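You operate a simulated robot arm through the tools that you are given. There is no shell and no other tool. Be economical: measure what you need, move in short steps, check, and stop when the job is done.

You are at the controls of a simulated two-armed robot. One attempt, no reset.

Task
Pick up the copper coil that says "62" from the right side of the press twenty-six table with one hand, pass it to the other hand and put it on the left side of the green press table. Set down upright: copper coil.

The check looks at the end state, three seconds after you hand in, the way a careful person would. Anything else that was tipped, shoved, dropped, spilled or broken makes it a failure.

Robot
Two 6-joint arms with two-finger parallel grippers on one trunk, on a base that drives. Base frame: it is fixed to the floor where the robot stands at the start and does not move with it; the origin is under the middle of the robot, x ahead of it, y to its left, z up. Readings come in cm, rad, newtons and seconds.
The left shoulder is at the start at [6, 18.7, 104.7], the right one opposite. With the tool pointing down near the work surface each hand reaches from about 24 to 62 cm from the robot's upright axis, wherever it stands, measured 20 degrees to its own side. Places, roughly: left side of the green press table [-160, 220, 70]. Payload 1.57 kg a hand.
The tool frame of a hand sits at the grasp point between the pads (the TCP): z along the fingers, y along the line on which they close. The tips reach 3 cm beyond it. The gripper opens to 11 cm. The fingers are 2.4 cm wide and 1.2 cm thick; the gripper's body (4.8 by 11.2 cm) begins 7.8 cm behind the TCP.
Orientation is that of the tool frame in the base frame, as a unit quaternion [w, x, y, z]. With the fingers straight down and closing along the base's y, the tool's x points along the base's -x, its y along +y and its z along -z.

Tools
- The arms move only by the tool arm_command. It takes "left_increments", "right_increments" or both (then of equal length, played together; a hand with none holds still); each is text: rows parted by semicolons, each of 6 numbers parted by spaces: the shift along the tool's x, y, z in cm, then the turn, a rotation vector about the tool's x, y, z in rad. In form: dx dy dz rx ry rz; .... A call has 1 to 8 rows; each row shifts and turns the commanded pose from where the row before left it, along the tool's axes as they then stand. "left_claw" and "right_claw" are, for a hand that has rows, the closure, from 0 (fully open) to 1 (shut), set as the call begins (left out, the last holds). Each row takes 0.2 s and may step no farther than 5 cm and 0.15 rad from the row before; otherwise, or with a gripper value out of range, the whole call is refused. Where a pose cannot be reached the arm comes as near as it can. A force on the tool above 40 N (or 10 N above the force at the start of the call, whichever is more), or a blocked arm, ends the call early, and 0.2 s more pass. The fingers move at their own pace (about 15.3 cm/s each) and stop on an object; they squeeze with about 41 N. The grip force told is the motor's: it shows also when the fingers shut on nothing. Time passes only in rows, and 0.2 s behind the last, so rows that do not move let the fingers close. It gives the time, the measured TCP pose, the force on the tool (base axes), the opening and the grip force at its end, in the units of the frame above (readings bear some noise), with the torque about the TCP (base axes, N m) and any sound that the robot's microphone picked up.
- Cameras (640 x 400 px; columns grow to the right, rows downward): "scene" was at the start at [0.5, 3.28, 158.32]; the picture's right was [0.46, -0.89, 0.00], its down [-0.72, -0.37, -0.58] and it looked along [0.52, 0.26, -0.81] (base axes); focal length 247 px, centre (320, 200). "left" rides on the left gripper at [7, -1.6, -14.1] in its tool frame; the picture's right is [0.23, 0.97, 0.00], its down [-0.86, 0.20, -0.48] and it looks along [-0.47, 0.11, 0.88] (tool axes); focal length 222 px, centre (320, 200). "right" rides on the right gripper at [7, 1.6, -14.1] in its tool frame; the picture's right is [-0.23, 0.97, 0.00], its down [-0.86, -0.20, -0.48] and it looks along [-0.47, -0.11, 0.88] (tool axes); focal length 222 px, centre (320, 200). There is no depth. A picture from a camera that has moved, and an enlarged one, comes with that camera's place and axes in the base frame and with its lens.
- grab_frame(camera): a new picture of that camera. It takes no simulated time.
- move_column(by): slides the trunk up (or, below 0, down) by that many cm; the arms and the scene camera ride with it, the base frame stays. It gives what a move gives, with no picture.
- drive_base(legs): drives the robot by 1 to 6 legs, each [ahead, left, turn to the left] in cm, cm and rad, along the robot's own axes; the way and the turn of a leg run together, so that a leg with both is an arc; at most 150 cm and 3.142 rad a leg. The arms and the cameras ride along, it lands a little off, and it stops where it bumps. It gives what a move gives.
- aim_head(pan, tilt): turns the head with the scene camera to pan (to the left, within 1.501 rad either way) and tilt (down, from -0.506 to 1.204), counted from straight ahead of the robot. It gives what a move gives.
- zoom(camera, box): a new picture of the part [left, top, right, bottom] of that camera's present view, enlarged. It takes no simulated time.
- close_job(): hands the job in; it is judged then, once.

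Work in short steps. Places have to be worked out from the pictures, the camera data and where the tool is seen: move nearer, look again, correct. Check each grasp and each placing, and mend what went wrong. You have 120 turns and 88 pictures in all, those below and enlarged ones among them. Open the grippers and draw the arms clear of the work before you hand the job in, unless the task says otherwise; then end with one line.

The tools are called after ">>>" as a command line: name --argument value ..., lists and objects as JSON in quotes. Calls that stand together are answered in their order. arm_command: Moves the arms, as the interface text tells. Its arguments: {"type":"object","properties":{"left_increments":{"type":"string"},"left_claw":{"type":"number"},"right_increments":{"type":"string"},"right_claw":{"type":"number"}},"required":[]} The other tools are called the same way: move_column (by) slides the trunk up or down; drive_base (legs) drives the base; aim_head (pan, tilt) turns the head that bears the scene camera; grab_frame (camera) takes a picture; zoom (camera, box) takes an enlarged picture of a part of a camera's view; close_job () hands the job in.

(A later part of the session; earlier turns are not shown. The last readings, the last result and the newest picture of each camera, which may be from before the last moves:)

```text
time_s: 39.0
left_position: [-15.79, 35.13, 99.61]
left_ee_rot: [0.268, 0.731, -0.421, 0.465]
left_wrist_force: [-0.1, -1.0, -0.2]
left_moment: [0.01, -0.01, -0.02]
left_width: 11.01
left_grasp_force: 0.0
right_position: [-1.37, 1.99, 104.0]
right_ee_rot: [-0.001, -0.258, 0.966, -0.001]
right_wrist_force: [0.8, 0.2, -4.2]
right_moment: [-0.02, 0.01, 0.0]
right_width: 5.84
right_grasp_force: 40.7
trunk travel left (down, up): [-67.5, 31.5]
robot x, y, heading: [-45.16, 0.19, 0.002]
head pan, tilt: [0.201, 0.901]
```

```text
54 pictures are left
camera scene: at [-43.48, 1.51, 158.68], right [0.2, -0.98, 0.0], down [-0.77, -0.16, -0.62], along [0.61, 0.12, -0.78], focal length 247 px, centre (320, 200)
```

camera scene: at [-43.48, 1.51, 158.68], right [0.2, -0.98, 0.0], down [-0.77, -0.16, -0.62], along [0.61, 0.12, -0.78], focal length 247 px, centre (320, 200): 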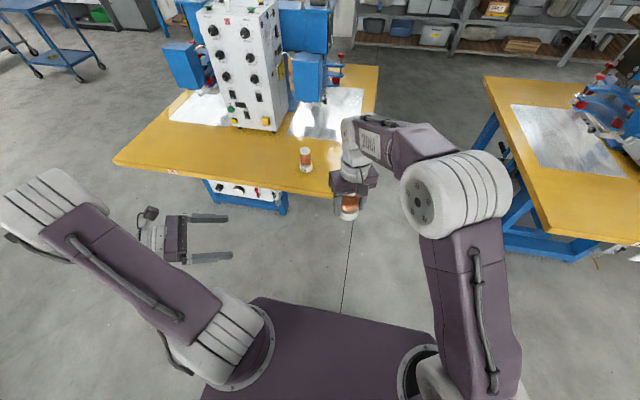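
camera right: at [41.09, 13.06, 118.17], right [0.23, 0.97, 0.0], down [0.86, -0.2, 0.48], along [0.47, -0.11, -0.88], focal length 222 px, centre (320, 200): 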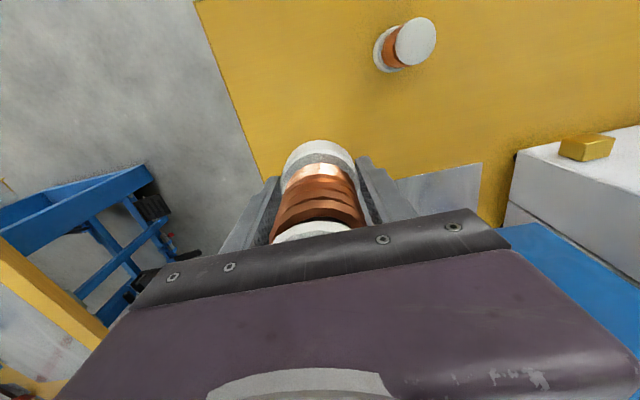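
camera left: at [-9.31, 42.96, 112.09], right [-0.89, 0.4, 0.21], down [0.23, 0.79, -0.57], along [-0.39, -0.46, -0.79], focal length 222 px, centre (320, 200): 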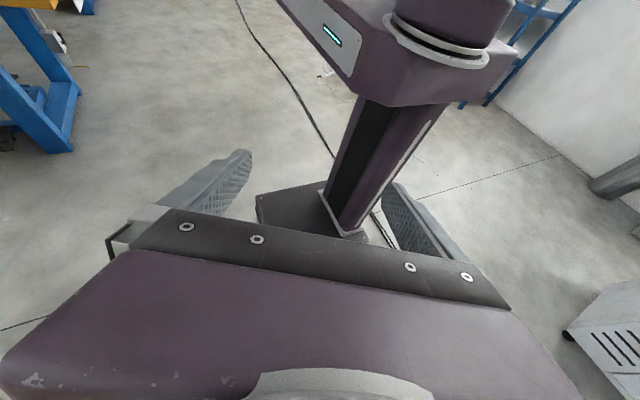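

That pose is reachable and correct. I move the left hand to the pre-grasp point about 12 cm from the coil and look.

>>> arm_command --left_increments "2.66 0.69 3.14 0 0 0; 2.66 0.69 3.14 0 0 0; 2.66 0.69 3.14 0 0 0; 2.66 0.69 3.14 0 0 0; 2.66 0.69 3.14 0 0 0; 2.66 0.69 3.14 0 0 0; 0 0 0 0 0 0"

>>> grab_frame --camera "left"

>>> grab_frame --camera "scene"

```text
time_s: 40.6
left_position: [-7.44, 12.54, 106.2]
left_ee_rot: [0.27, 0.729, -0.423, 0.465]
left_wrist_force: [-0.3, 0.9, -0.1]
left_moment: [-0.02, -0.04, 0.02]
left_width: 10.99
left_grasp_force: 0.1
right_position: [-1.51, 1.91, 104.02]
right_ee_rot: [0.0, -0.257, 0.966, 0.001]
right_wrist_force: [1.0, 0.5, -3.1]
right_moment: [-0.03, -0.03, -0.04]
right_width: 5.82
right_grasp_force: 41.1
trunk travel left (down, up): [-67.5, 31.5]
robot x, y, heading: [-44.92, 0.15, -0.006]
head pan, tilt: [0.201, 0.901]
```

```text
53 pictures are left
camera left: at [-10.83, 21.97, 118.65], right [-0.8, -0.57, 0.21], down [-0.57, 0.59, -0.57], along [0.2, -0.57, -0.79], focal length 222 px, centre (320, 200)
```

left: 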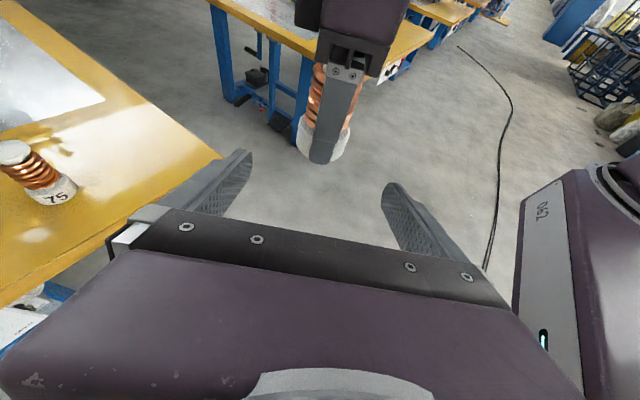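

```text
52 pictures are left
camera scene: at [-43.55, 1.59, 158.68], right [0.2, -0.98, 0.0], down [-0.77, -0.16, -0.62], along [0.61, 0.12, -0.78], focal length 247 px, centre (320, 200)
```

scene: 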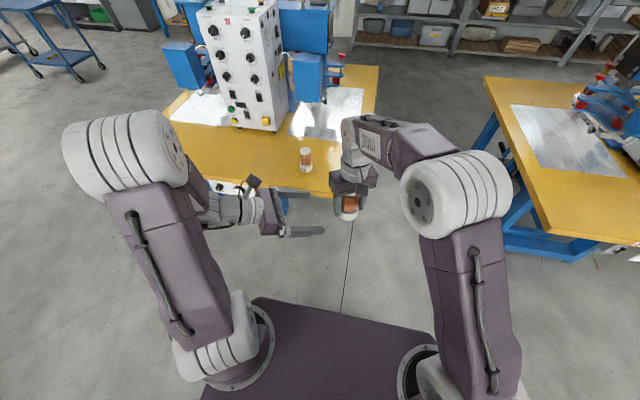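

Alignment is good: the coil's base is on the left hand's axis, 12 cm ahead. I advance 7 cm and check again.

>>> arm_command --left_increments "0 0.05 2.5 0 0 0; 0.05 0.05 2.5 0 0 0; 0.05 0 2 0 0 0; 0 0 0 0 0 0"

>>> grab_frame --camera "left"

>>> zoom --camera "scene" --box '[220, 110, 420, 235]'

```text
time_s: 41.6
left_position: [-4.29, 6.92, 103.34]
left_ee_rot: [0.268, 0.73, -0.421, 0.466]
left_wrist_force: [0.2, -0.6, -0.2]
left_moment: [-0.01, 0.0, 0.02]
left_width: 10.99
left_grasp_force: 0.1
right_position: [-1.28, 2.01, 104.06]
right_ee_rot: [0.0, -0.258, 0.966, 0.0]
right_wrist_force: [-0.7, -0.3, -3.1]
right_moment: [0.02, 0.01, 0.01]
right_width: 5.84
right_grasp_force: 40.2
trunk travel left (down, up): [-67.5, 31.5]
robot x, y, heading: [-44.95, 0.08, -0.001]
head pan, tilt: [0.201, 0.901]
```

```text
51 pictures are left
camera left: at [-7.77, 16.31, 115.71], right [-0.8, -0.57, 0.21], down [-0.57, 0.59, -0.57], along [0.2, -0.57, -0.79], focal length 222 px, centre (320, 200)
```

left: 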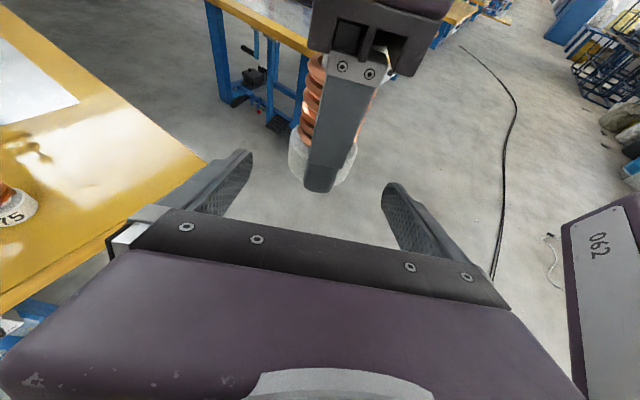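

```text
3.20 times, centred on (320, 172) of scene
camera zoom: at [-43.56, 1.5, 158.68], right [0.2, -0.98, 0.0], down [-0.77, -0.16, -0.62], along [0.61, 0.12, -0.78], focal length 792 px, centre (320, 288)
```

zoom: 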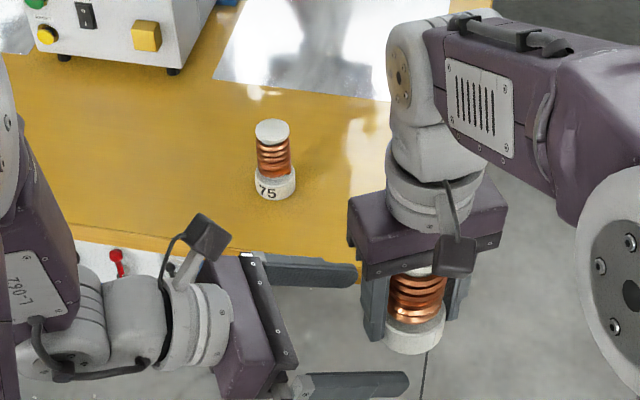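

Centred between the fingers. I advance the last 4.9 cm, check the force, and close the left gripper on the base.

>>> arm_command --left_increments "0 0 1.6 0 0 0; 0 0 1.6 0 0 0; 0 0 1.65 0 0 0; 0 0 0 0 0 0"

>>> grab_frame --camera "left"

>>> zoom --camera "scene" --box '[220, 110, 420, 235]'

```text
time_s: 42.6
left_position: [-2.08, 3.12, 101.18]
left_ee_rot: [0.27, 0.73, -0.423, 0.465]
left_wrist_force: [0.1, 0.2, 0.0]
left_moment: [0.04, 0.02, -0.01]
left_width: 10.99
left_grasp_force: 0.0
right_position: [-1.51, 1.92, 104.01]
right_ee_rot: [0.0, -0.257, 0.966, 0.0]
right_wrist_force: [-0.3, -0.2, -3.9]
right_moment: [0.03, 0.02, 0.01]
right_width: 5.84
right_grasp_force: 40.8
trunk travel left (down, up): [-67.5, 31.5]
robot x, y, heading: [-45.25, -0.11, 0.001]
head pan, tilt: [0.201, 0.901]
```

```text
49 pictures are left
camera left: at [-5.54, 12.53, 113.67], right [-0.8, -0.57, 0.21], down [-0.57, 0.59, -0.57], along [0.2, -0.57, -0.79], focal length 222 px, centre (320, 200)
```

left: 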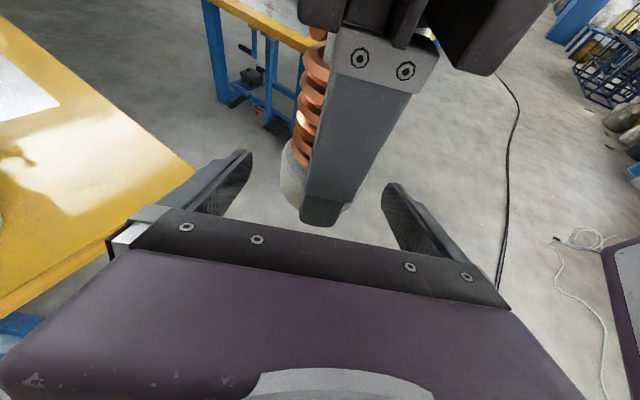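

```text
3.20 times, centred on (320, 172) of scene
camera zoom: at [-43.56, 1.5, 158.68], right [0.2, -0.98, 0.0], down [-0.77, -0.16, -0.62], along [0.61, 0.12, -0.78], focal length 792 px, centre (320, 288)
```

zoom: 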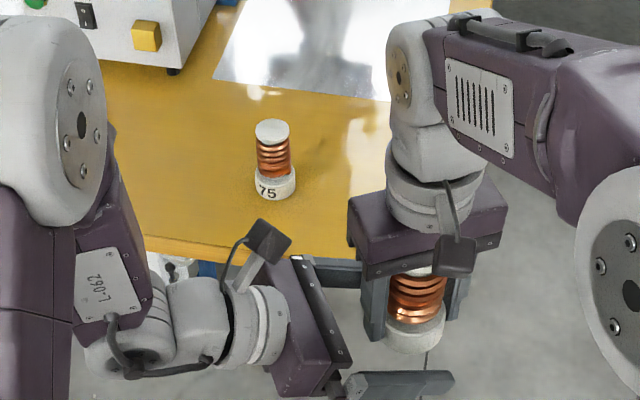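

>>> arm_command --left_increments "0 0 0 0 0 0; 0 0 0 0 0 0; 0 0 0 0 0 0; 0 0 0 0 0 0" --left_claw 1

>>> grab_frame --camera "left"

>>> zoom --camera "scene" --box '[220, 110, 420, 235]'

```text
time_s: 43.6
left_position: [-2.02, 3.14, 101.2]
left_ee_rot: [0.268, 0.731, -0.422, 0.465]
left_wrist_force: [8.7, 2.1, -1.3]
left_moment: [0.05, 0.19, 0.1]
left_width: 5.82
left_grasp_force: 41.2
right_position: [-1.35, 1.9, 104.03]
right_ee_rot: [-0.001, -0.257, 0.966, 0.0]
right_wrist_force: [-9.4, -0.5, 1.5]
right_moment: [-0.02, 0.09, 0.02]
right_width: 5.86
right_grasp_force: 41.0
trunk travel left (down, up): [-67.5, 31.5]
robot x, y, heading: [-44.82, -0.21, -0.002]
head pan, tilt: [0.201, 0.901]
```

```text
47 pictures are left
camera left: at [-5.51, 12.55, 113.67], right [-0.8, -0.57, 0.21], down [-0.57, 0.59, -0.57], along [0.21, -0.57, -0.79], focal length 222 px, centre (320, 200)
```

left: 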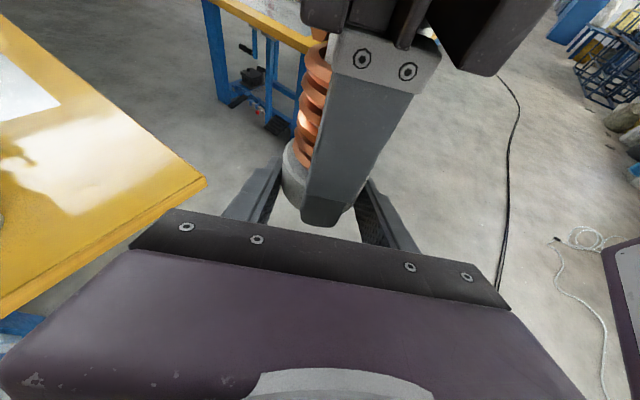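

```text
3.20 times, centred on (320, 172) of scene
camera zoom: at [-43.54, 1.48, 158.68], right [0.2, -0.98, 0.0], down [-0.77, -0.16, -0.62], along [0.61, 0.12, -0.78], focal length 792 px, centre (320, 288)
```

zoom: 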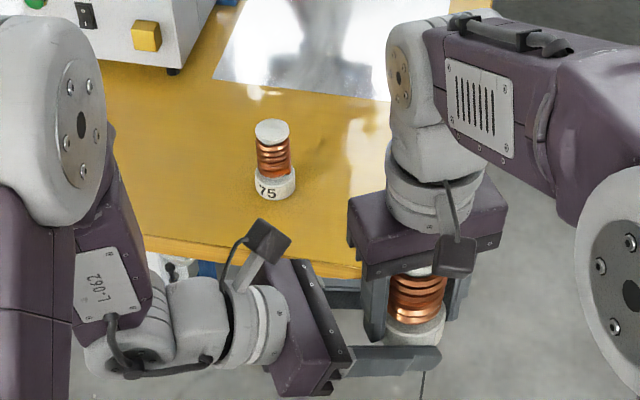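

The left hand grips the base firmly (5.82 cm). I release the right hand and raise it straight up.

>>> arm_command --right_increments "0 0 0 0 0 0; 0 0 0 0 0 0; 0 0 0 0 0 0; 0 0 0 0 0 0" --right_claw 0

>>> grab_frame --camera "left"

```text
time_s: 44.6
left_position: [-2.12, 3.04, 101.14]
left_ee_rot: [0.27, 0.73, -0.423, 0.465]
left_wrist_force: [-0.3, 0.6, -0.8]
left_moment: [0.04, 0.04, 0.0]
left_width: 5.84
left_grasp_force: 41.0
right_position: [-1.35, 1.93, 104.08]
right_ee_rot: [0.001, -0.256, 0.967, 0.0]
right_wrist_force: [0.6, 1.2, 0.5]
right_moment: [0.07, 0.04, -0.02]
right_width: 10.99
right_grasp_force: 0.1
trunk travel left (down, up): [-67.5, 31.5]
robot x, y, heading: [-45.26, -0.02, 0.001]
head pan, tilt: [0.201, 0.901]
```

```text
45 pictures are left
camera left: at [-5.54, 12.53, 113.67], right [-0.8, -0.57, 0.21], down [-0.57, 0.59, -0.57], along [0.2, -0.57, -0.79], focal length 222 px, centre (320, 200)
```

left: 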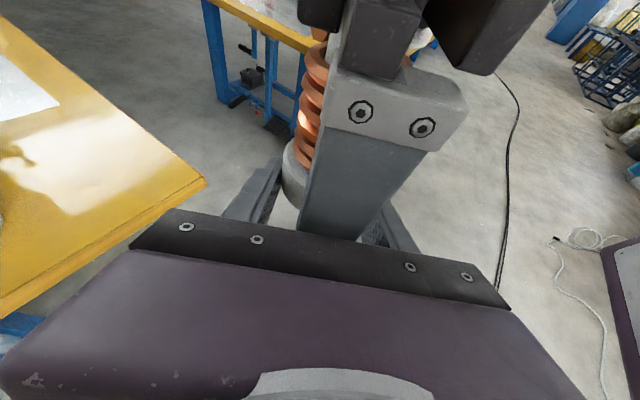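

>>> arm_command --right_increments "0 0 -1 0 0 0; 0 0 -2 0 0 0; 0 0 -3 0 0 0; 0 0 -4 0 0 0; 0 0 -4 0 0 0; 0 0 -3 0 0 0; 0 0 0 0 0 0"

>>> grab_frame --camera "left"

>>> zoom --camera "scene" --box '[220, 110, 420, 235]'

```text
time_s: 46.2
left_position: [-2.11, 3.1, 101.34]
left_ee_rot: [0.269, 0.73, -0.423, 0.464]
left_wrist_force: [-0.6, 0.6, -0.5]
left_moment: [0.06, 0.03, 0.02]
left_width: 5.84
left_grasp_force: 41.4
right_position: [-1.34, 1.72, 121.06]
right_ee_rot: [-0.001, -0.256, 0.967, -0.001]
right_wrist_force: [0.6, -0.2, 0.7]
right_moment: [-0.01, 0.0, 0.02]
right_width: 11.02
right_grasp_force: 0.1
trunk travel left (down, up): [-67.5, 31.5]
robot x, y, heading: [-45.42, 0.06, 0.005]
head pan, tilt: [0.201, 0.901]
```

```text
44 pictures are left
camera left: at [-5.54, 12.52, 113.67], right [-0.8, -0.57, 0.21], down [-0.57, 0.59, -0.57], along [0.2, -0.57, -0.79], focal length 222 px, centre (320, 200)
```

left: 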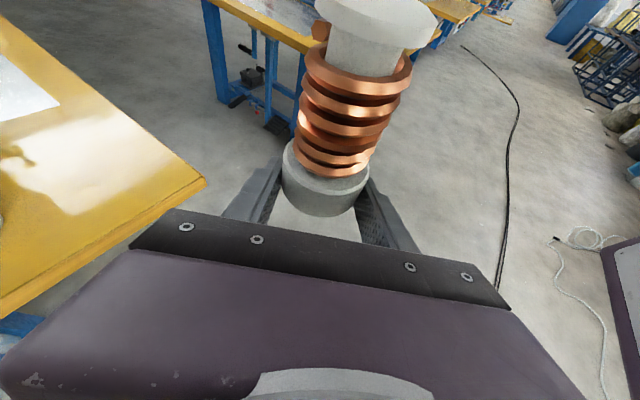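

```text
3.20 times, centred on (320, 172) of scene
camera zoom: at [-43.55, 1.47, 158.68], right [0.2, -0.98, 0.0], down [-0.77, -0.16, -0.62], along [0.61, 0.12, -0.78], focal length 792 px, centre (320, 288)
```

zoom: 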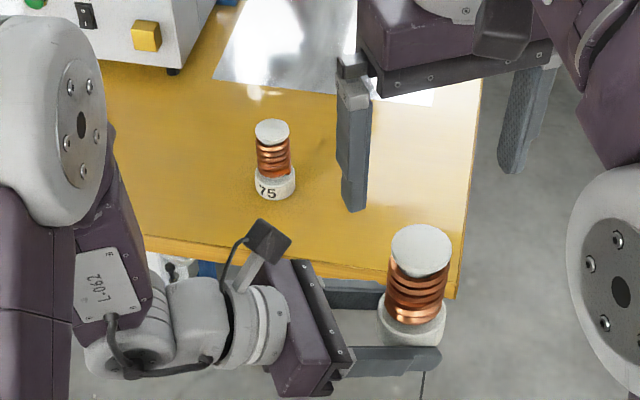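

The handover worked; the left hand holds the coil upright. I move the right hand aside, then drive left around toward the green press.

>>> arm_command --right_increments "3.2 -2.3 0 0 0 0; 3.2 -2.3 0 0 0 0; 3.2 -2.3 0 0 0 0; 3.2 -2.3 0 0 0 0; 3.2 -2.3 0 0 0 0; 0 0 0 0 0 0"

>>> drive_base --legs '[[0, 120, 0], [0, 0, 2.2]]'

>>> aim_head --pan 0 --tilt 0.6

>>> grab_frame --camera "scene"

```text
time_s: 47.6
left_position: [-2.16, 3.16, 101.04]
left_ee_rot: [0.269, 0.73, -0.423, 0.464]
left_wrist_force: [0.1, 0.1, -0.3]
left_moment: [0.06, 0.01, -0.02]
left_width: 5.79
left_grasp_force: 41.4
right_position: [-9.36, -16.03, 121.06]
right_ee_rot: [-0.001, -0.258, 0.966, 0.0]
right_wrist_force: [0.5, 0.3, 0.0]
right_moment: [-0.02, -0.04, 0.0]
right_width: 11.02
right_grasp_force: 0.2
trunk travel left (down, up): [-67.5, 31.5]
robot x, y, heading: [-45.18, 0.21, -0.004]
head pan, tilt: [0.201, 0.901]
```

```text
time_s: 59.0
left_position: [-73.04, 153.7, 101.28]
left_ee_rot: [-0.295, 0.705, 0.463, 0.449]
left_wrist_force: [0.3, -0.3, 0.9]
left_moment: [-0.07, 0.05, 0.03]
left_width: 5.85
left_grasp_force: 41.3
right_position: [-53.24, 159.17, 121.01]
right_ee_rot: [0.0, 0.979, -0.204, 0.0]
right_wrist_force: [-0.3, -0.4, -0.3]
right_moment: [0.0, -0.02, -0.02]
right_width: 11.0
right_grasp_force: 0.0
trunk travel left (down, up): [-67.5, 31.5]
robot x, y, heading: [-44.91, 120.88, 2.214]
head pan, tilt: [0.201, 0.901]
```

```text
time_s: 59.8
left_position: [-73.11, 153.6, 101.32]
left_ee_rot: [-0.295, 0.705, 0.463, 0.449]
left_wrist_force: [0.2, 0.2, -1.3]
left_moment: [-0.03, 0.01, 0.02]
left_width: 5.84
left_grasp_force: 41.1
right_position: [-53.32, 159.28, 121.13]
right_ee_rot: [0.0, 0.979, -0.204, 0.001]
right_wrist_force: [-0.6, 0.6, 0.0]
right_moment: [-0.03, 0.0, -0.03]
right_width: 10.99
right_grasp_force: 0.0
trunk travel left (down, up): [-67.5, 31.5]
robot x, y, heading: [-45.12, 121.19, 2.208]
head pan, tilt: [0.0, 0.6]
```

```text
42 pictures are left
camera scene: at [-46.71, 123.36, 161.15], right [0.8, 0.6, 0.0], down [0.34, -0.45, -0.82], along [-0.49, 0.66, -0.57], focal length 247 px, centre (320, 200)
```

scene: 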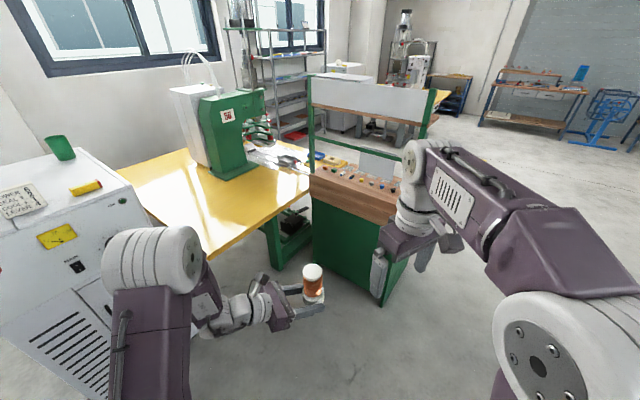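

The green press stands at about [-188, 211]; the left strip of the table runs from x=-140 to about -180, and a green cabinet sits at y>232. I stretch the right arm up and forward to narrow the elbow, turn to face -x, and look.

>>> arm_command --right_increments "-1.84 -1.7 -3 0 0 0; -1.84 -1.7 -3 0 0 0; -1.84 -1.7 -3 0 0 0; -1.84 -1.7 -3 0 0 0; -1.84 -1.7 -3 0 0 0; 0 0 0 0 0 0"

>>> drive_base --legs '[[0, 0, 0.93]]'

>>> aim_head --pan -0.5 --tilt 0.7

>>> grab_frame --camera "scene"

```text
time_s: 61.2
left_position: [-73.19, 153.64, 101.28]
left_ee_rot: [-0.295, 0.705, 0.462, 0.45]
left_wrist_force: [-0.2, -0.3, 0.0]
left_moment: [-0.02, 0.02, 0.0]
left_width: 5.85
left_grasp_force: 40.3
right_position: [-55.73, 166.08, 128.57]
right_ee_rot: [-0.001, 0.979, -0.204, -0.001]
right_wrist_force: [-0.5, 0.2, -0.6]
right_moment: [-0.02, 0.0, 0.03]
right_width: 10.99
right_grasp_force: 0.0
right hand out of reach, approached as far as the arm can: row 3, 4, 5
trunk travel left (down, up): [-67.5, 31.5]
robot x, y, heading: [-45.07, 121.08, 2.213]
head pan, tilt: [0.0, 0.6]
```

```text
time_s: 64.0
left_position: [-87.92, 118.09, 101.25]
left_ee_rot: [-0.465, 0.423, 0.729, 0.27]
left_wrist_force: [0.6, -0.3, 0.0]
left_moment: [-0.06, -0.05, -0.04]
left_width: 5.81
left_grasp_force: 41.6
right_position: [-87.37, 139.37, 128.61]
right_ee_rot: [0.0, 0.967, 0.256, -0.001]
right_wrist_force: [1.0, 0.3, 0.8]
right_moment: [0.04, 0.01, -0.01]
right_width: 10.99
right_grasp_force: 0.0
trunk travel left (down, up): [-67.5, 31.5]
robot x, y, heading: [-44.73, 120.81, 3.143]
head pan, tilt: [0.0, 0.6]
```

```text
time_s: 64.9
left_position: [-87.92, 117.92, 101.23]
left_ee_rot: [-0.465, 0.423, 0.73, 0.269]
left_wrist_force: [0.1, -0.6, 0.2]
left_moment: [-0.05, -0.05, -0.01]
left_width: 5.84
left_grasp_force: 41.3
right_position: [-87.54, 139.5, 128.6]
right_ee_rot: [0.001, 0.966, 0.257, 0.0]
right_wrist_force: [-0.8, 0.3, 0.6]
right_moment: [-0.01, -0.03, 0.0]
right_width: 10.98
right_grasp_force: 0.1
trunk travel left (down, up): [-67.5, 31.5]
robot x, y, heading: [-45.05, 120.81, 3.139]
head pan, tilt: [-0.499, 0.7]
```

```text
41 pictures are left
camera scene: at [-46.49, 125.11, 160.3], right [0.48, 0.88, 0.0], down [0.57, -0.31, -0.76], along [-0.67, 0.37, -0.64], focal length 247 px, centre (320, 200)
```

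scene: 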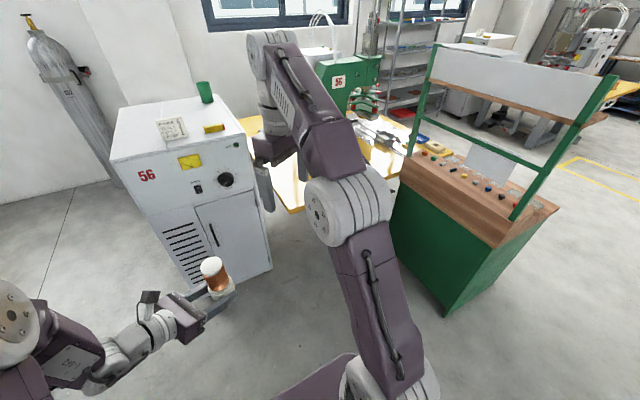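

Cabinet posts are at y≈238 and its overhang at y≈222, so the robot fits at y≈186. I strafe right, then go ahead slowly toward the table.

>>> drive_base --legs '[[0, -65, 0], [40, 0, 0]]'

>>> aim_head --pan -0.2 --tilt 0.7

>>> grab_frame --camera "scene"

```text
time_s: 70.7
left_position: [-128.17, 182.27, 101.43]
left_ee_rot: [-0.467, 0.417, 0.733, 0.265]
left_wrist_force: [-0.2, 1.2, -3.9]
left_moment: [-0.06, -0.02, -0.01]
left_width: 5.86
left_grasp_force: 40.8
right_position: [-127.93, 203.63, 128.66]
right_ee_rot: [-0.001, 0.965, 0.264, 0.0]
right_wrist_force: [-0.8, 0.7, 0.9]
right_moment: [0.04, 0.02, 0.02]
right_width: 10.99
right_grasp_force: 0.1
trunk travel left (down, up): [-67.5, 31.5]
robot x, y, heading: [-85.47, 185.78, -3.13]
head pan, tilt: [-0.499, 0.7]
```

```text
time_s: 71.5
left_position: [-128.21, 182.28, 101.22]
left_ee_rot: [-0.466, 0.418, 0.733, 0.266]
left_wrist_force: [0.1, 0.6, -2.9]
left_moment: [-0.05, -0.04, 0.03]
left_width: 5.82
left_grasp_force: 41.0
right_position: [-128.11, 203.72, 128.62]
right_ee_rot: [0.0, 0.965, 0.263, 0.0]
right_wrist_force: [-0.1, 0.5, -0.3]
right_moment: [0.0, 0.03, 0.03]
right_width: 11.01
right_grasp_force: 0.0
trunk travel left (down, up): [-67.5, 31.5]
robot x, y, heading: [-85.47, 186.03, -3.125]
head pan, tilt: [-0.201, 0.7]
```

```text
40 pictures are left
camera scene: at [-87.78, 187.53, 160.3], right [0.19, 0.98, 0.0], down [0.63, -0.12, -0.76], along [-0.75, 0.14, -0.64], focal length 247 px, centre (320, 200)
```

scene: 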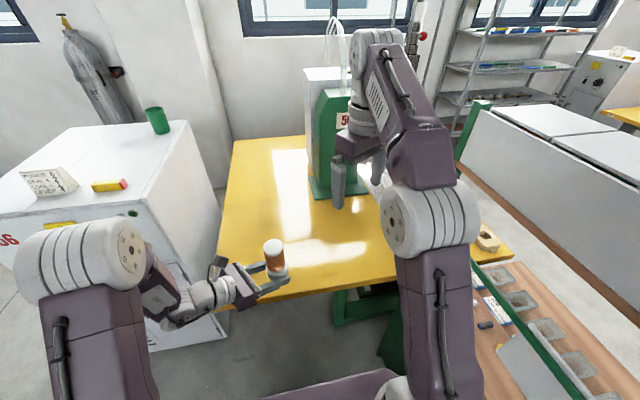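

The table strip beside the press is free; I aim for about [-158, 202]. I drive ahead 19 cm.

>>> drive_base --legs '[[19, 0, -0.015]]'

>>> arm_command --left_increments "0.8 1.6 1.6 0 0 0; 1.66 -1.1 3.6 0 0 0; 1.66 -1.1 3.6 0 0 0; 1.66 -1.1 3.6 0 0 0; 0 0 0 0 0 0"

>>> grab_frame --camera "scene"

>>> grab_frame --camera "left"

```text
time_s: 73.0
left_position: [-147.09, 182.77, 101.27]
left_ee_rot: [-0.465, 0.423, 0.73, 0.269]
left_wrist_force: [-0.5, 0.2, -4.1]
left_moment: [-0.05, -0.02, 0.01]
left_width: 5.83
left_grasp_force: 40.9
right_position: [-146.56, 204.12, 128.67]
right_ee_rot: [0.0, 0.966, 0.257, -0.001]
right_wrist_force: [-0.4, 0.1, -0.8]
right_moment: [0.0, 0.02, 0.0]
right_width: 11.0
right_grasp_force: 0.1
trunk travel left (down, up): [-67.5, 31.5]
robot x, y, heading: [-104.48, 185.51, 3.139]
head pan, tilt: [-0.201, 0.7]
```

```text
time_s: 74.2
left_position: [-155.52, 193.7, 101.06]
left_ee_rot: [-0.465, 0.422, 0.731, 0.269]
left_wrist_force: [-0.5, 0.4, -3.9]
left_moment: [-0.05, -0.04, 0.04]
left_width: 5.82
left_grasp_force: 41.1
right_position: [-146.78, 204.18, 128.64]
right_ee_rot: [-0.001, 0.966, 0.257, -0.002]
right_wrist_force: [-0.3, 0.4, 0.2]
right_moment: [-0.02, 0.0, -0.01]
right_width: 10.98
right_grasp_force: 0.1
trunk travel left (down, up): [-67.5, 31.5]
robot x, y, heading: [-104.22, 185.97, 3.145]
head pan, tilt: [-0.201, 0.7]
```

```text
39 pictures are left
camera scene: at [-106.69, 187.37, 160.3], right [0.2, 0.98, 0.0], down [0.63, -0.13, -0.76], along [-0.75, 0.15, -0.64], focal length 247 px, centre (320, 200)
```

scene: 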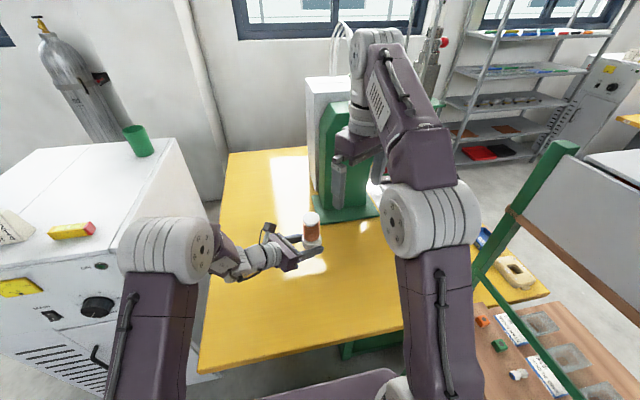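

```text
38 pictures are left
camera left: at [-151.91, 184.43, 113.55], right [0.8, 0.57, 0.21], down [0.57, -0.59, -0.57], along [-0.2, 0.57, -0.79], focal length 222 px, centre (320, 200)
```

left: 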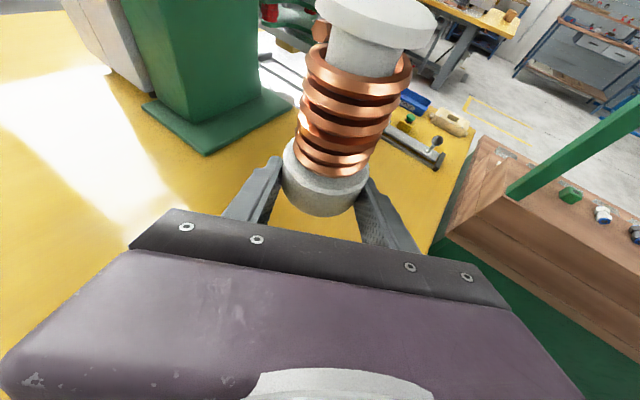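

The spot ahead is clear, with the press base about 33 cm beyond. I shift the coil 8 cm further along +y, then lower the trunk 20 cm and look.

>>> arm_command --left_increments "1.57 1.57 3.37 0 0 0; 1.57 1.57 3.37 0 0 0; 0 0 0 0 0 0"

>>> move_column --by -20

>>> grab_frame --camera "scene"

>>> grab_frame --camera "left"

```text
time_s: 75.0
left_position: [-156.39, 201.81, 101.17]
left_ee_rot: [-0.465, 0.422, 0.731, 0.269]
left_wrist_force: [0.8, 0.1, -4.1]
left_moment: [-0.05, -0.03, -0.02]
left_width: 5.83
left_grasp_force: 41.0
right_position: [-146.7, 204.03, 128.63]
right_ee_rot: [0.0, 0.966, 0.257, -0.001]
right_wrist_force: [0.2, 0.9, -0.5]
right_moment: [0.02, -0.01, 0.04]
right_width: 10.99
right_grasp_force: 0.1
trunk travel left (down, up): [-67.5, 31.5]
robot x, y, heading: [-104.35, 185.58, 3.143]
head pan, tilt: [-0.201, 0.7]
```

```text
time_s: 77.2
left_position: [-156.4, 201.65, 81.2]
left_ee_rot: [-0.465, 0.422, 0.731, 0.268]
left_wrist_force: [0.1, 0.4, -3.3]
left_moment: [-0.05, 0.0, -0.01]
left_width: 5.84
left_grasp_force: 41.4
right_position: [-146.7, 204.2, 108.75]
right_ee_rot: [0.0, 0.966, 0.257, -0.001]
right_wrist_force: [-0.6, 0.3, -0.5]
right_moment: [-0.01, -0.05, 0.02]
right_width: 10.98
right_grasp_force: 0.0
trunk travel left (down, up): [-47.5, 51.5]
robot x, y, heading: [-104.8, 185.72, 3.139]
head pan, tilt: [-0.201, 0.7]
```

```text
37 pictures are left
camera scene: at [-106.67, 187.46, 140.3], right [0.2, 0.98, 0.0], down [0.63, -0.13, -0.76], along [-0.75, 0.15, -0.64], focal length 247 px, centre (320, 200)
```

scene: 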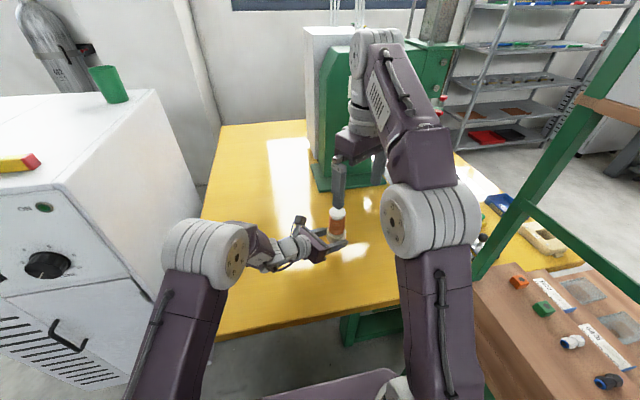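

```text
36 pictures are left
camera left: at [-152.84, 192.44, 93.58], right [0.8, 0.57, 0.21], down [0.57, -0.59, -0.57], along [-0.2, 0.57, -0.79], focal length 222 px, centre (320, 200)
```

left: 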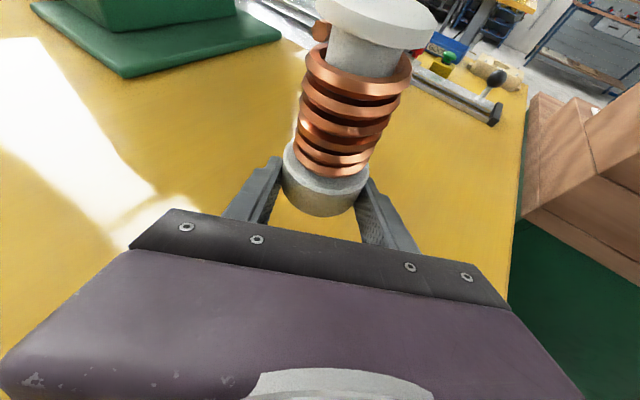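

The coil's bottom is at about z=78.4 and the table at about 72–73. I lower a further 4.5 cm with the trunk and take a close look.

>>> move_column --by -4.5

>>> zoom --camera "scene" --box '[240, 180, 400, 280]'

>>> zoom --camera "left" --box '[220, 120, 420, 245]'

```text
time_s: 78.0
left_position: [-156.35, 201.62, 76.78]
left_ee_rot: [-0.464, 0.422, 0.731, 0.269]
left_wrist_force: [-0.5, -0.5, -4.5]
left_moment: [-0.07, -0.03, 0.03]
left_width: 5.81
left_grasp_force: 40.8
right_position: [-146.68, 204.1, 104.05]
right_ee_rot: [-0.001, 0.966, 0.257, -0.001]
right_wrist_force: [0.5, -1.8, 0.6]
right_moment: [0.01, -0.01, -0.05]
right_width: 11.02
right_grasp_force: 0.1
trunk travel left (down, up): [-43.0, 56.0]
robot x, y, heading: [-103.95, 185.96, 3.144]
head pan, tilt: [-0.201, 0.7]
```

```text
4.00 times, centred on (320, 230) of scene
camera zoom: at [-106.65, 187.46, 135.8], right [0.2, 0.98, 0.0], down [0.63, -0.13, -0.76], along [-0.75, 0.15, -0.64], focal length 989 px, centre (320, 80)
```

zoom: 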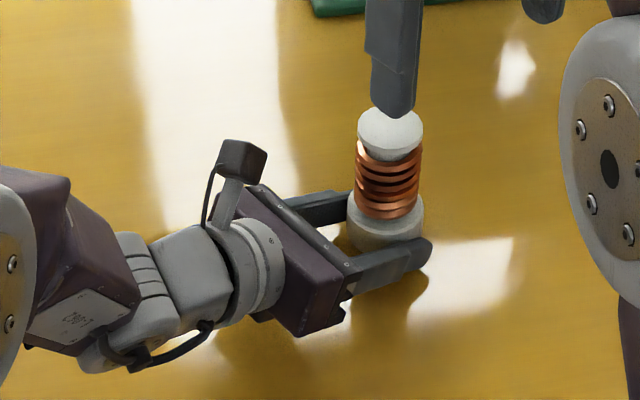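

```text
3.20 times, centred on (320, 182) of left
camera zoom: at [-152.83, 192.44, 89.08], right [0.8, 0.57, 0.21], down [0.57, -0.59, -0.57], along [-0.2, 0.57, -0.79], focal length 711 px, centre (320, 256)
```

zoom: 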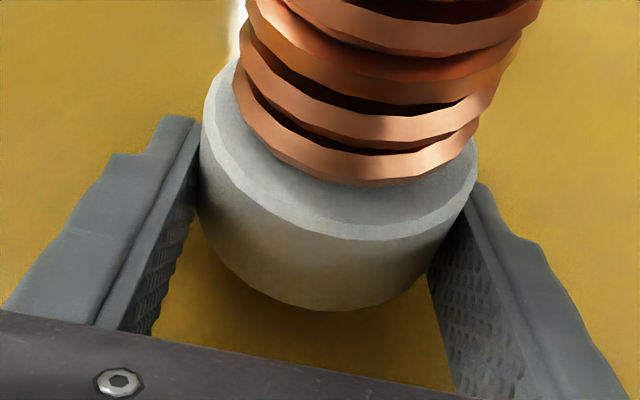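

The coil is upright and about 2 cm above the table. I lower the left hand in small vertical steps, watching the force.

>>> arm_command --left_increments "-0.36 0 0.17 0 0 0; -0.36 0 0.17 0 0 0; -0.27 0 0.127 0 0 0; 0 0 0 0 0 0"

>>> arm_command --left_increments "-0.18 0 0.085 0 0 0; -0.18 0 0.085 0 0 0; 0 0 0 0 0 0"

```text
time_s: 79.0
left_position: [-156.51, 201.76, 76.24]
left_ee_rot: [-0.472, 0.42, 0.726, 0.271]
left_wrist_force: [-7.4, -1.1, 38.2]
left_moment: [1.41, -0.52, -0.03]
left_width: 5.83
left_grasp_force: 40.9
right_position: [-146.33, 204.01, 104.34]
right_ee_rot: [-0.001, 0.966, 0.257, -0.002]
right_wrist_force: [-0.5, -0.1, 0.0]
right_moment: [0.02, -0.01, -0.02]
right_width: 10.99
right_grasp_force: 0.1
trunk travel left (down, up): [-43.0, 56.0]
robot x, y, heading: [-103.89, 185.89, 3.139]
head pan, tilt: [-0.201, 0.7]
```

```text
time_s: 79.6
left_position: [-156.76, 201.74, 76.29]
left_ee_rot: [-0.476, 0.42, 0.722, 0.274]
left_wrist_force: [2.5, -1.7, 14.5]
left_moment: [0.57, -0.36, -0.37]
left_width: 5.86
left_grasp_force: 41.4
right_position: [-146.63, 203.97, 104.15]
right_ee_rot: [-0.002, 0.966, 0.258, -0.002]
right_wrist_force: [0.7, 0.1, 1.4]
right_moment: [0.01, 0.0, 0.01]
right_width: 11.0
right_grasp_force: 0.2
trunk travel left (down, up): [-43.0, 56.0]
robot x, y, heading: [-103.87, 185.66, 3.139]
head pan, tilt: [-0.201, 0.7]
stopped in row 2 (left hand): the force on the tool passed its limit at 50 N (the readings are from after the stop); the commanded pose is now the measured one
```

Contact came at TCP z≈76.3, earlier than expected. I look before releasing.

>>> zoom --camera "scene" --box '[280, 190, 400, 265]'

>>> zoom --camera "left" --box '[220, 120, 420, 245]'

>>> grab_frame --camera "scene"

```text
5.33 times, centred on (340, 228) of scene
camera zoom: at [-106.48, 187.34, 135.74], right [0.2, 0.98, 0.0], down [0.63, -0.13, -0.77], along [-0.75, 0.15, -0.64], focal length 1319 px, centre (213, 53)
```

zoom: 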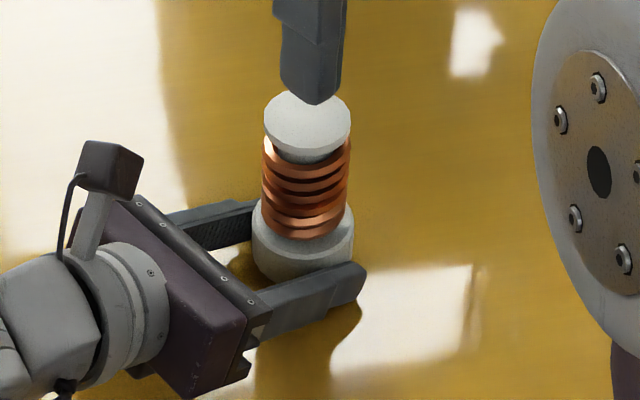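

```text
3.20 times, centred on (320, 182) of left
camera zoom: at [-152.9, 192.38, 88.44], right [0.8, 0.56, 0.2], down [0.56, -0.58, -0.6], along [-0.22, 0.59, -0.78], focal length 711 px, centre (320, 256)
```

zoom: 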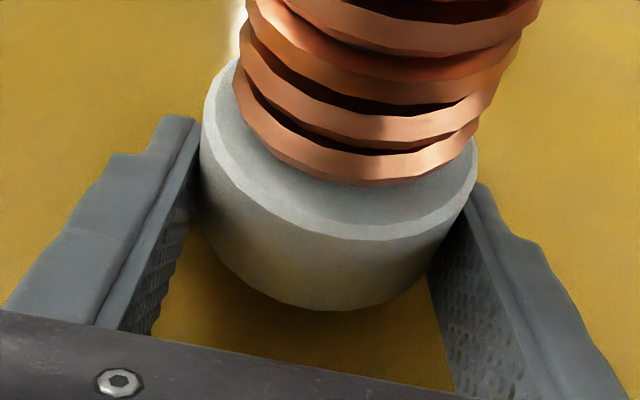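

```text
31 pictures are left
camera scene: at [-106.48, 187.34, 135.74], right [0.2, 0.98, 0.0], down [0.63, -0.13, -0.77], along [-0.75, 0.15, -0.64], focal length 247 px, centre (320, 200)
```

scene: 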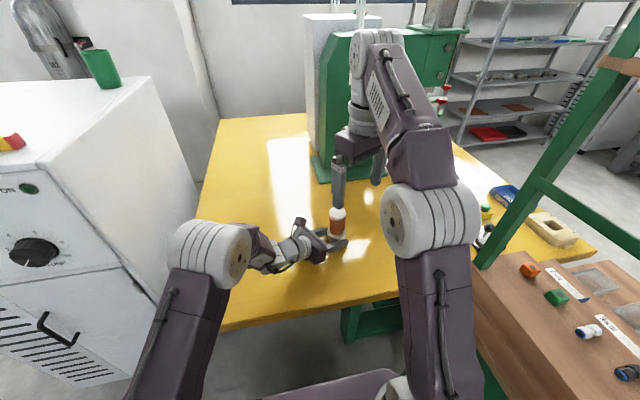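

The camera geometry suggests the finger tips touched the table: the left hand grips too low on the base, and the coil's bottom hangs about 2 cm above the table. I raise the trunk and restore the pitch, then measure.

>>> move_column --by 14

>>> arm_command --left_increments "0 0 0 0 -0.03 0; 0 0 0 0 0 0" --right_increments "3 3 -3 0 0 0; 3 3 -3 0 0 0"

>>> zoom --camera "scene" --box '[280, 190, 400, 265]'

>>> grab_frame --camera "left"

```text
time_s: 81.3
left_position: [-156.76, 201.91, 90.04]
left_ee_rot: [-0.472, 0.42, 0.725, 0.272]
left_wrist_force: [-0.2, 0.1, -3.9]
left_moment: [-0.04, -0.01, 0.0]
left_width: 5.85
left_grasp_force: 41.1
right_position: [-146.68, 204.05, 118.06]
right_ee_rot: [0.001, 0.967, 0.256, -0.001]
right_wrist_force: [0.4, 0.6, -0.2]
right_moment: [0.0, 0.03, -0.02]
right_width: 11.03
right_grasp_force: 0.0
trunk travel left (down, up): [-57.0, 42.0]
robot x, y, heading: [-103.98, 185.59, 3.14]
head pan, tilt: [-0.201, 0.7]
```

```text
refused: row 1 steps farther than a row can; nothing moved
```

```text
5.33 times, centred on (340, 228) of scene
camera zoom: at [-106.71, 187.47, 149.79], right [0.2, 0.98, 0.0], down [0.63, -0.13, -0.76], along [-0.75, 0.15, -0.64], focal length 1319 px, centre (213, 53)
```

zoom: 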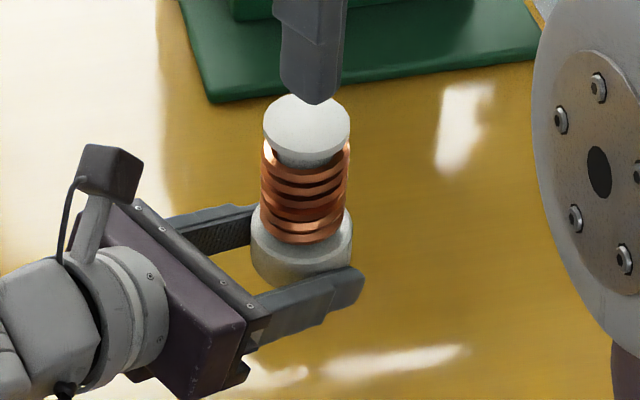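

```text
29 pictures are left
camera left: at [-153.02, 192.45, 102.17], right [0.8, 0.57, 0.2], down [0.56, -0.58, -0.59], along [-0.21, 0.58, -0.78], focal length 222 px, centre (320, 200)
```

left: 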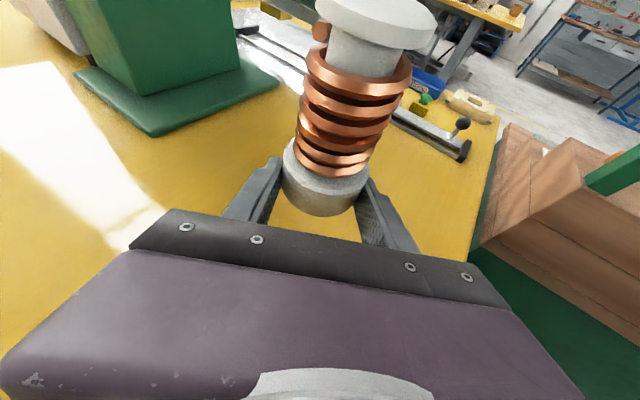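

>>> zoom --camera "scene" --box '[316, 203, 364, 257]'

>>> zoom --camera "left" --box '[240, 120, 420, 233]'

```text
7.41 times, centred on (340, 230) of scene
camera zoom: at [-106.71, 187.47, 149.79], right [0.2, 0.98, 0.0], down [0.63, -0.13, -0.76], along [-0.75, 0.15, -0.64], focal length 1832 px, centre (172, -22)
```

zoom: 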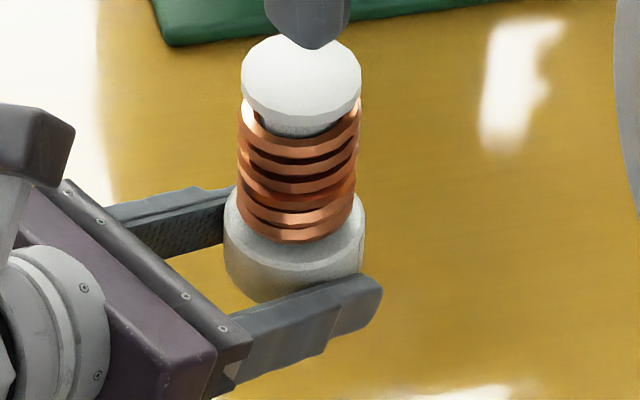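

```text
3.54 times, centred on (330, 176) of left
camera zoom: at [-153.02, 192.45, 102.17], right [0.8, 0.57, 0.2], down [0.56, -0.58, -0.59], along [-0.21, 0.58, -0.78], focal length 786 px, centre (285, 283)
```

zoom: 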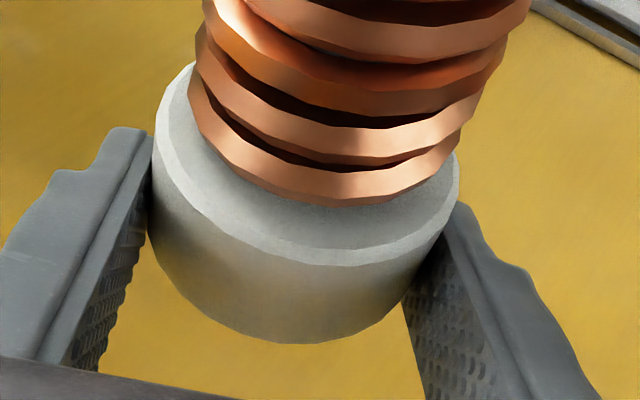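

The grip is about 1.2 cm too low: the tips reach roughly 0.8 cm below the coil's bottom. I will regrip with the right hand's help, using the same geometry as the handover, starting with the right hand above the coil.

>>> arm_command --left_increments "0 0 0 0 -0.02 0; 0 0 0 0 0 0; 0 0 0 0 0 0; 0 0 0 0 0 0" --right_increments "-3.27 -1.51 0 0 0 0; -3.27 -1.51 0 0 0 0; -3.27 -1.51 0 0 0 0; 0 0 0 0 0 0" --right_claw 0

>>> grab_frame --camera "right"

>>> grab_frame --camera "scene"

```text
time_s: 82.3
left_position: [-156.71, 201.92, 89.93]
left_ee_rot: [-0.465, 0.423, 0.73, 0.267]
left_wrist_force: [0.8, -0.2, -3.2]
left_moment: [-0.05, -0.03, 0.05]
left_width: 5.82
left_grasp_force: 41.0
right_position: [-152.84, 203.16, 113.0]
right_ee_rot: [0.0, 0.966, 0.257, -0.002]
right_wrist_force: [-0.7, 0.2, 0.1]
right_moment: [-0.03, -0.01, -0.01]
right_width: 11.0
right_grasp_force: 0.1
right hand out of reach, approached as far as the arm can: row 1, 2, 3
trunk travel left (down, up): [-57.0, 42.0]
robot x, y, heading: [-104.37, 185.59, 3.141]
head pan, tilt: [-0.201, 0.7]
```

```text
26 pictures are left
camera right: at [-146.01, 205.37, 127.17], right [0.29, -0.96, 0.0], down [-0.84, -0.25, 0.48], along [-0.46, -0.14, -0.88], focal length 222 px, centre (320, 200)
```

right: 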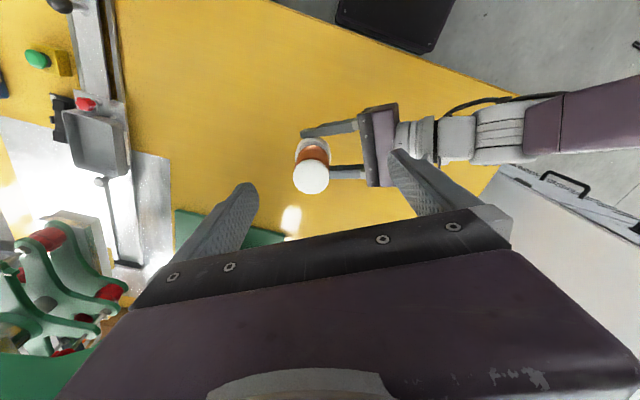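

```text
25 pictures are left
camera scene: at [-106.63, 187.46, 149.8], right [0.2, 0.98, 0.0], down [0.63, -0.13, -0.76], along [-0.75, 0.15, -0.64], focal length 247 px, centre (320, 200)
```

scene: 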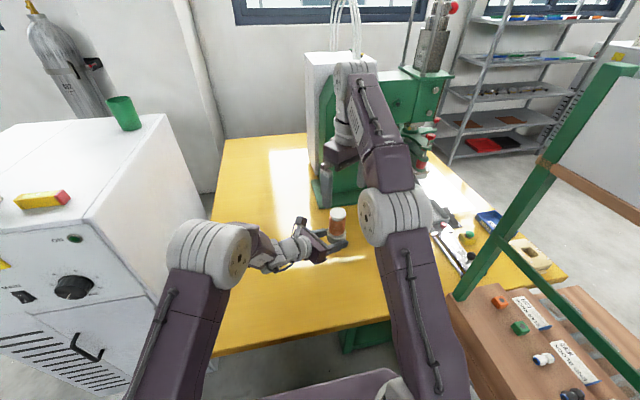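

The right hand cannot reach that far. I bring the coil 11 cm back toward the robot and put the right hand above it.

>>> arm_command --left_increments "-1.02 2.84 -2.18 0 0 0; -1.02 2.84 -2.18 0 0 0; -1.02 2.84 -2.18 0 0 0; 0 0 0 0 0 0; 0 0 0 0 0 0" --right_increments "1.14 1.26 0 0 0 0; 1.14 1.26 0 0 0 0; 1.14 1.26 0 0 0 0; 1.14 1.26 0 0 0 0; 0 0 0 0 0 0"

>>> grab_frame --camera "right"

```text
time_s: 83.5
left_position: [-145.79, 199.84, 89.83]
left_ee_rot: [-0.465, 0.423, 0.731, 0.267]
left_wrist_force: [0.5, 0.5, -4.8]
left_moment: [-0.03, -0.03, -0.06]
left_width: 5.84
left_grasp_force: 41.1
right_position: [-146.55, 201.06, 113.03]
right_ee_rot: [0.0, 0.966, 0.257, -0.001]
right_wrist_force: [-0.1, 0.1, -0.4]
right_moment: [0.01, -0.01, 0.02]
right_width: 11.0
right_grasp_force: 0.1
trunk travel left (down, up): [-57.0, 42.0]
robot x, y, heading: [-104.22, 185.97, 3.146]
head pan, tilt: [-0.201, 0.7]
```

```text
24 pictures are left
camera right: at [-139.69, 203.23, 127.14], right [0.29, -0.96, 0.0], down [-0.84, -0.25, 0.48], along [-0.46, -0.14, -0.88], focal length 222 px, centre (320, 200)
```

right: 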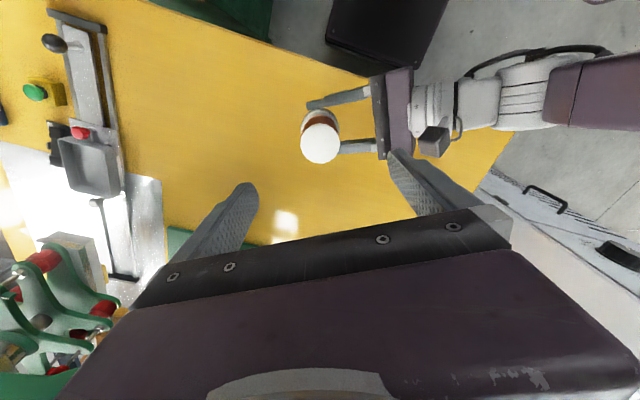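

The coil is centred under the right hand. I descend 12 cm and check.

>>> arm_command --right_increments "0 0 4 0 0 0; 0 0 4 0 0 0; 0 0 4 0 0 0; 0 0 0 0 0 0"

>>> grab_frame --camera "right"

```text
time_s: 84.5
left_position: [-145.69, 199.88, 90.03]
left_ee_rot: [-0.465, 0.423, 0.73, 0.268]
left_wrist_force: [-0.8, 0.0, -4.1]
left_moment: [-0.05, -0.06, 0.03]
left_width: 5.82
left_grasp_force: 40.5
right_position: [-146.46, 201.23, 100.89]
right_ee_rot: [-0.001, 0.966, 0.258, -0.001]
right_wrist_force: [0.5, 0.1, -0.5]
right_moment: [0.01, 0.04, -0.01]
right_width: 11.01
right_grasp_force: 0.0
trunk travel left (down, up): [-57.0, 42.0]
robot x, y, heading: [-104.41, 185.88, 3.141]
head pan, tilt: [-0.201, 0.7]
```

```text
23 pictures are left
camera right: at [-139.6, 203.34, 115.14], right [0.29, -0.96, 0.0], down [-0.84, -0.25, 0.48], along [-0.46, -0.14, -0.88], focal length 222 px, centre (320, 200)
```

right: 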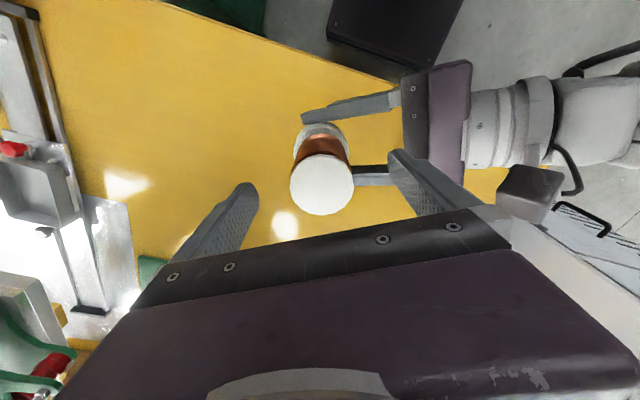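

>>> arm_command --right_increments "0 0 3 0 0 0; 0 0 3 0 0 0; 0 0 1.9 0 0 0; 0 0 0 0 0 0"

>>> grab_frame --camera "right"

```text
time_s: 85.5
left_position: [-145.64, 199.78, 89.89]
left_ee_rot: [-0.466, 0.422, 0.73, 0.267]
left_wrist_force: [0.1, -1.0, -4.4]
left_moment: [-0.03, -0.05, 0.0]
left_width: 5.86
left_grasp_force: 41.2
right_position: [-146.51, 201.28, 93.2]
right_ee_rot: [0.0, 0.966, 0.257, -0.001]
right_wrist_force: [-0.5, 0.8, 0.2]
right_moment: [-0.02, 0.01, 0.03]
right_width: 10.99
right_grasp_force: 0.1
trunk travel left (down, up): [-57.0, 42.0]
robot x, y, heading: [-104.27, 185.83, 3.14]
head pan, tilt: [-0.201, 0.7]
```

```text
22 pictures are left
camera right: at [-139.61, 203.34, 107.25], right [0.29, -0.96, 0.0], down [-0.84, -0.25, 0.48], along [-0.46, -0.14, -0.88], focal length 222 px, centre (320, 200)
```

right: 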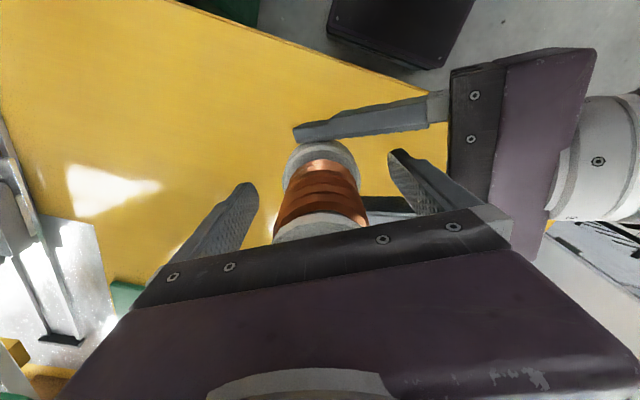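

Placed as in the handover. I close the right hand, and after it holds, open the left.

>>> arm_command --right_increments "0 0 0 0 0 0; 0 0 0 0 0 0; 0 0 0 0 0 0; 0 0 0 0 0 0" --right_claw 1

```text
time_s: 86.5
left_position: [-145.71, 199.9, 90.11]
left_ee_rot: [-0.465, 0.424, 0.729, 0.268]
left_wrist_force: [-11.6, 20.9, -12.2]
left_moment: [-0.22, -0.24, 0.15]
left_width: 5.86
left_grasp_force: 40.8
right_position: [-146.57, 200.99, 93.08]
right_ee_rot: [0.001, 0.966, 0.257, -0.001]
right_wrist_force: [11.7, -20.0, 7.9]
right_moment: [-0.57, -0.17, -0.13]
right_width: 5.86
right_grasp_force: 41.1
trunk travel left (down, up): [-57.0, 42.0]
robot x, y, heading: [-104.26, 186.33, 3.138]
head pan, tilt: [-0.201, 0.7]
```

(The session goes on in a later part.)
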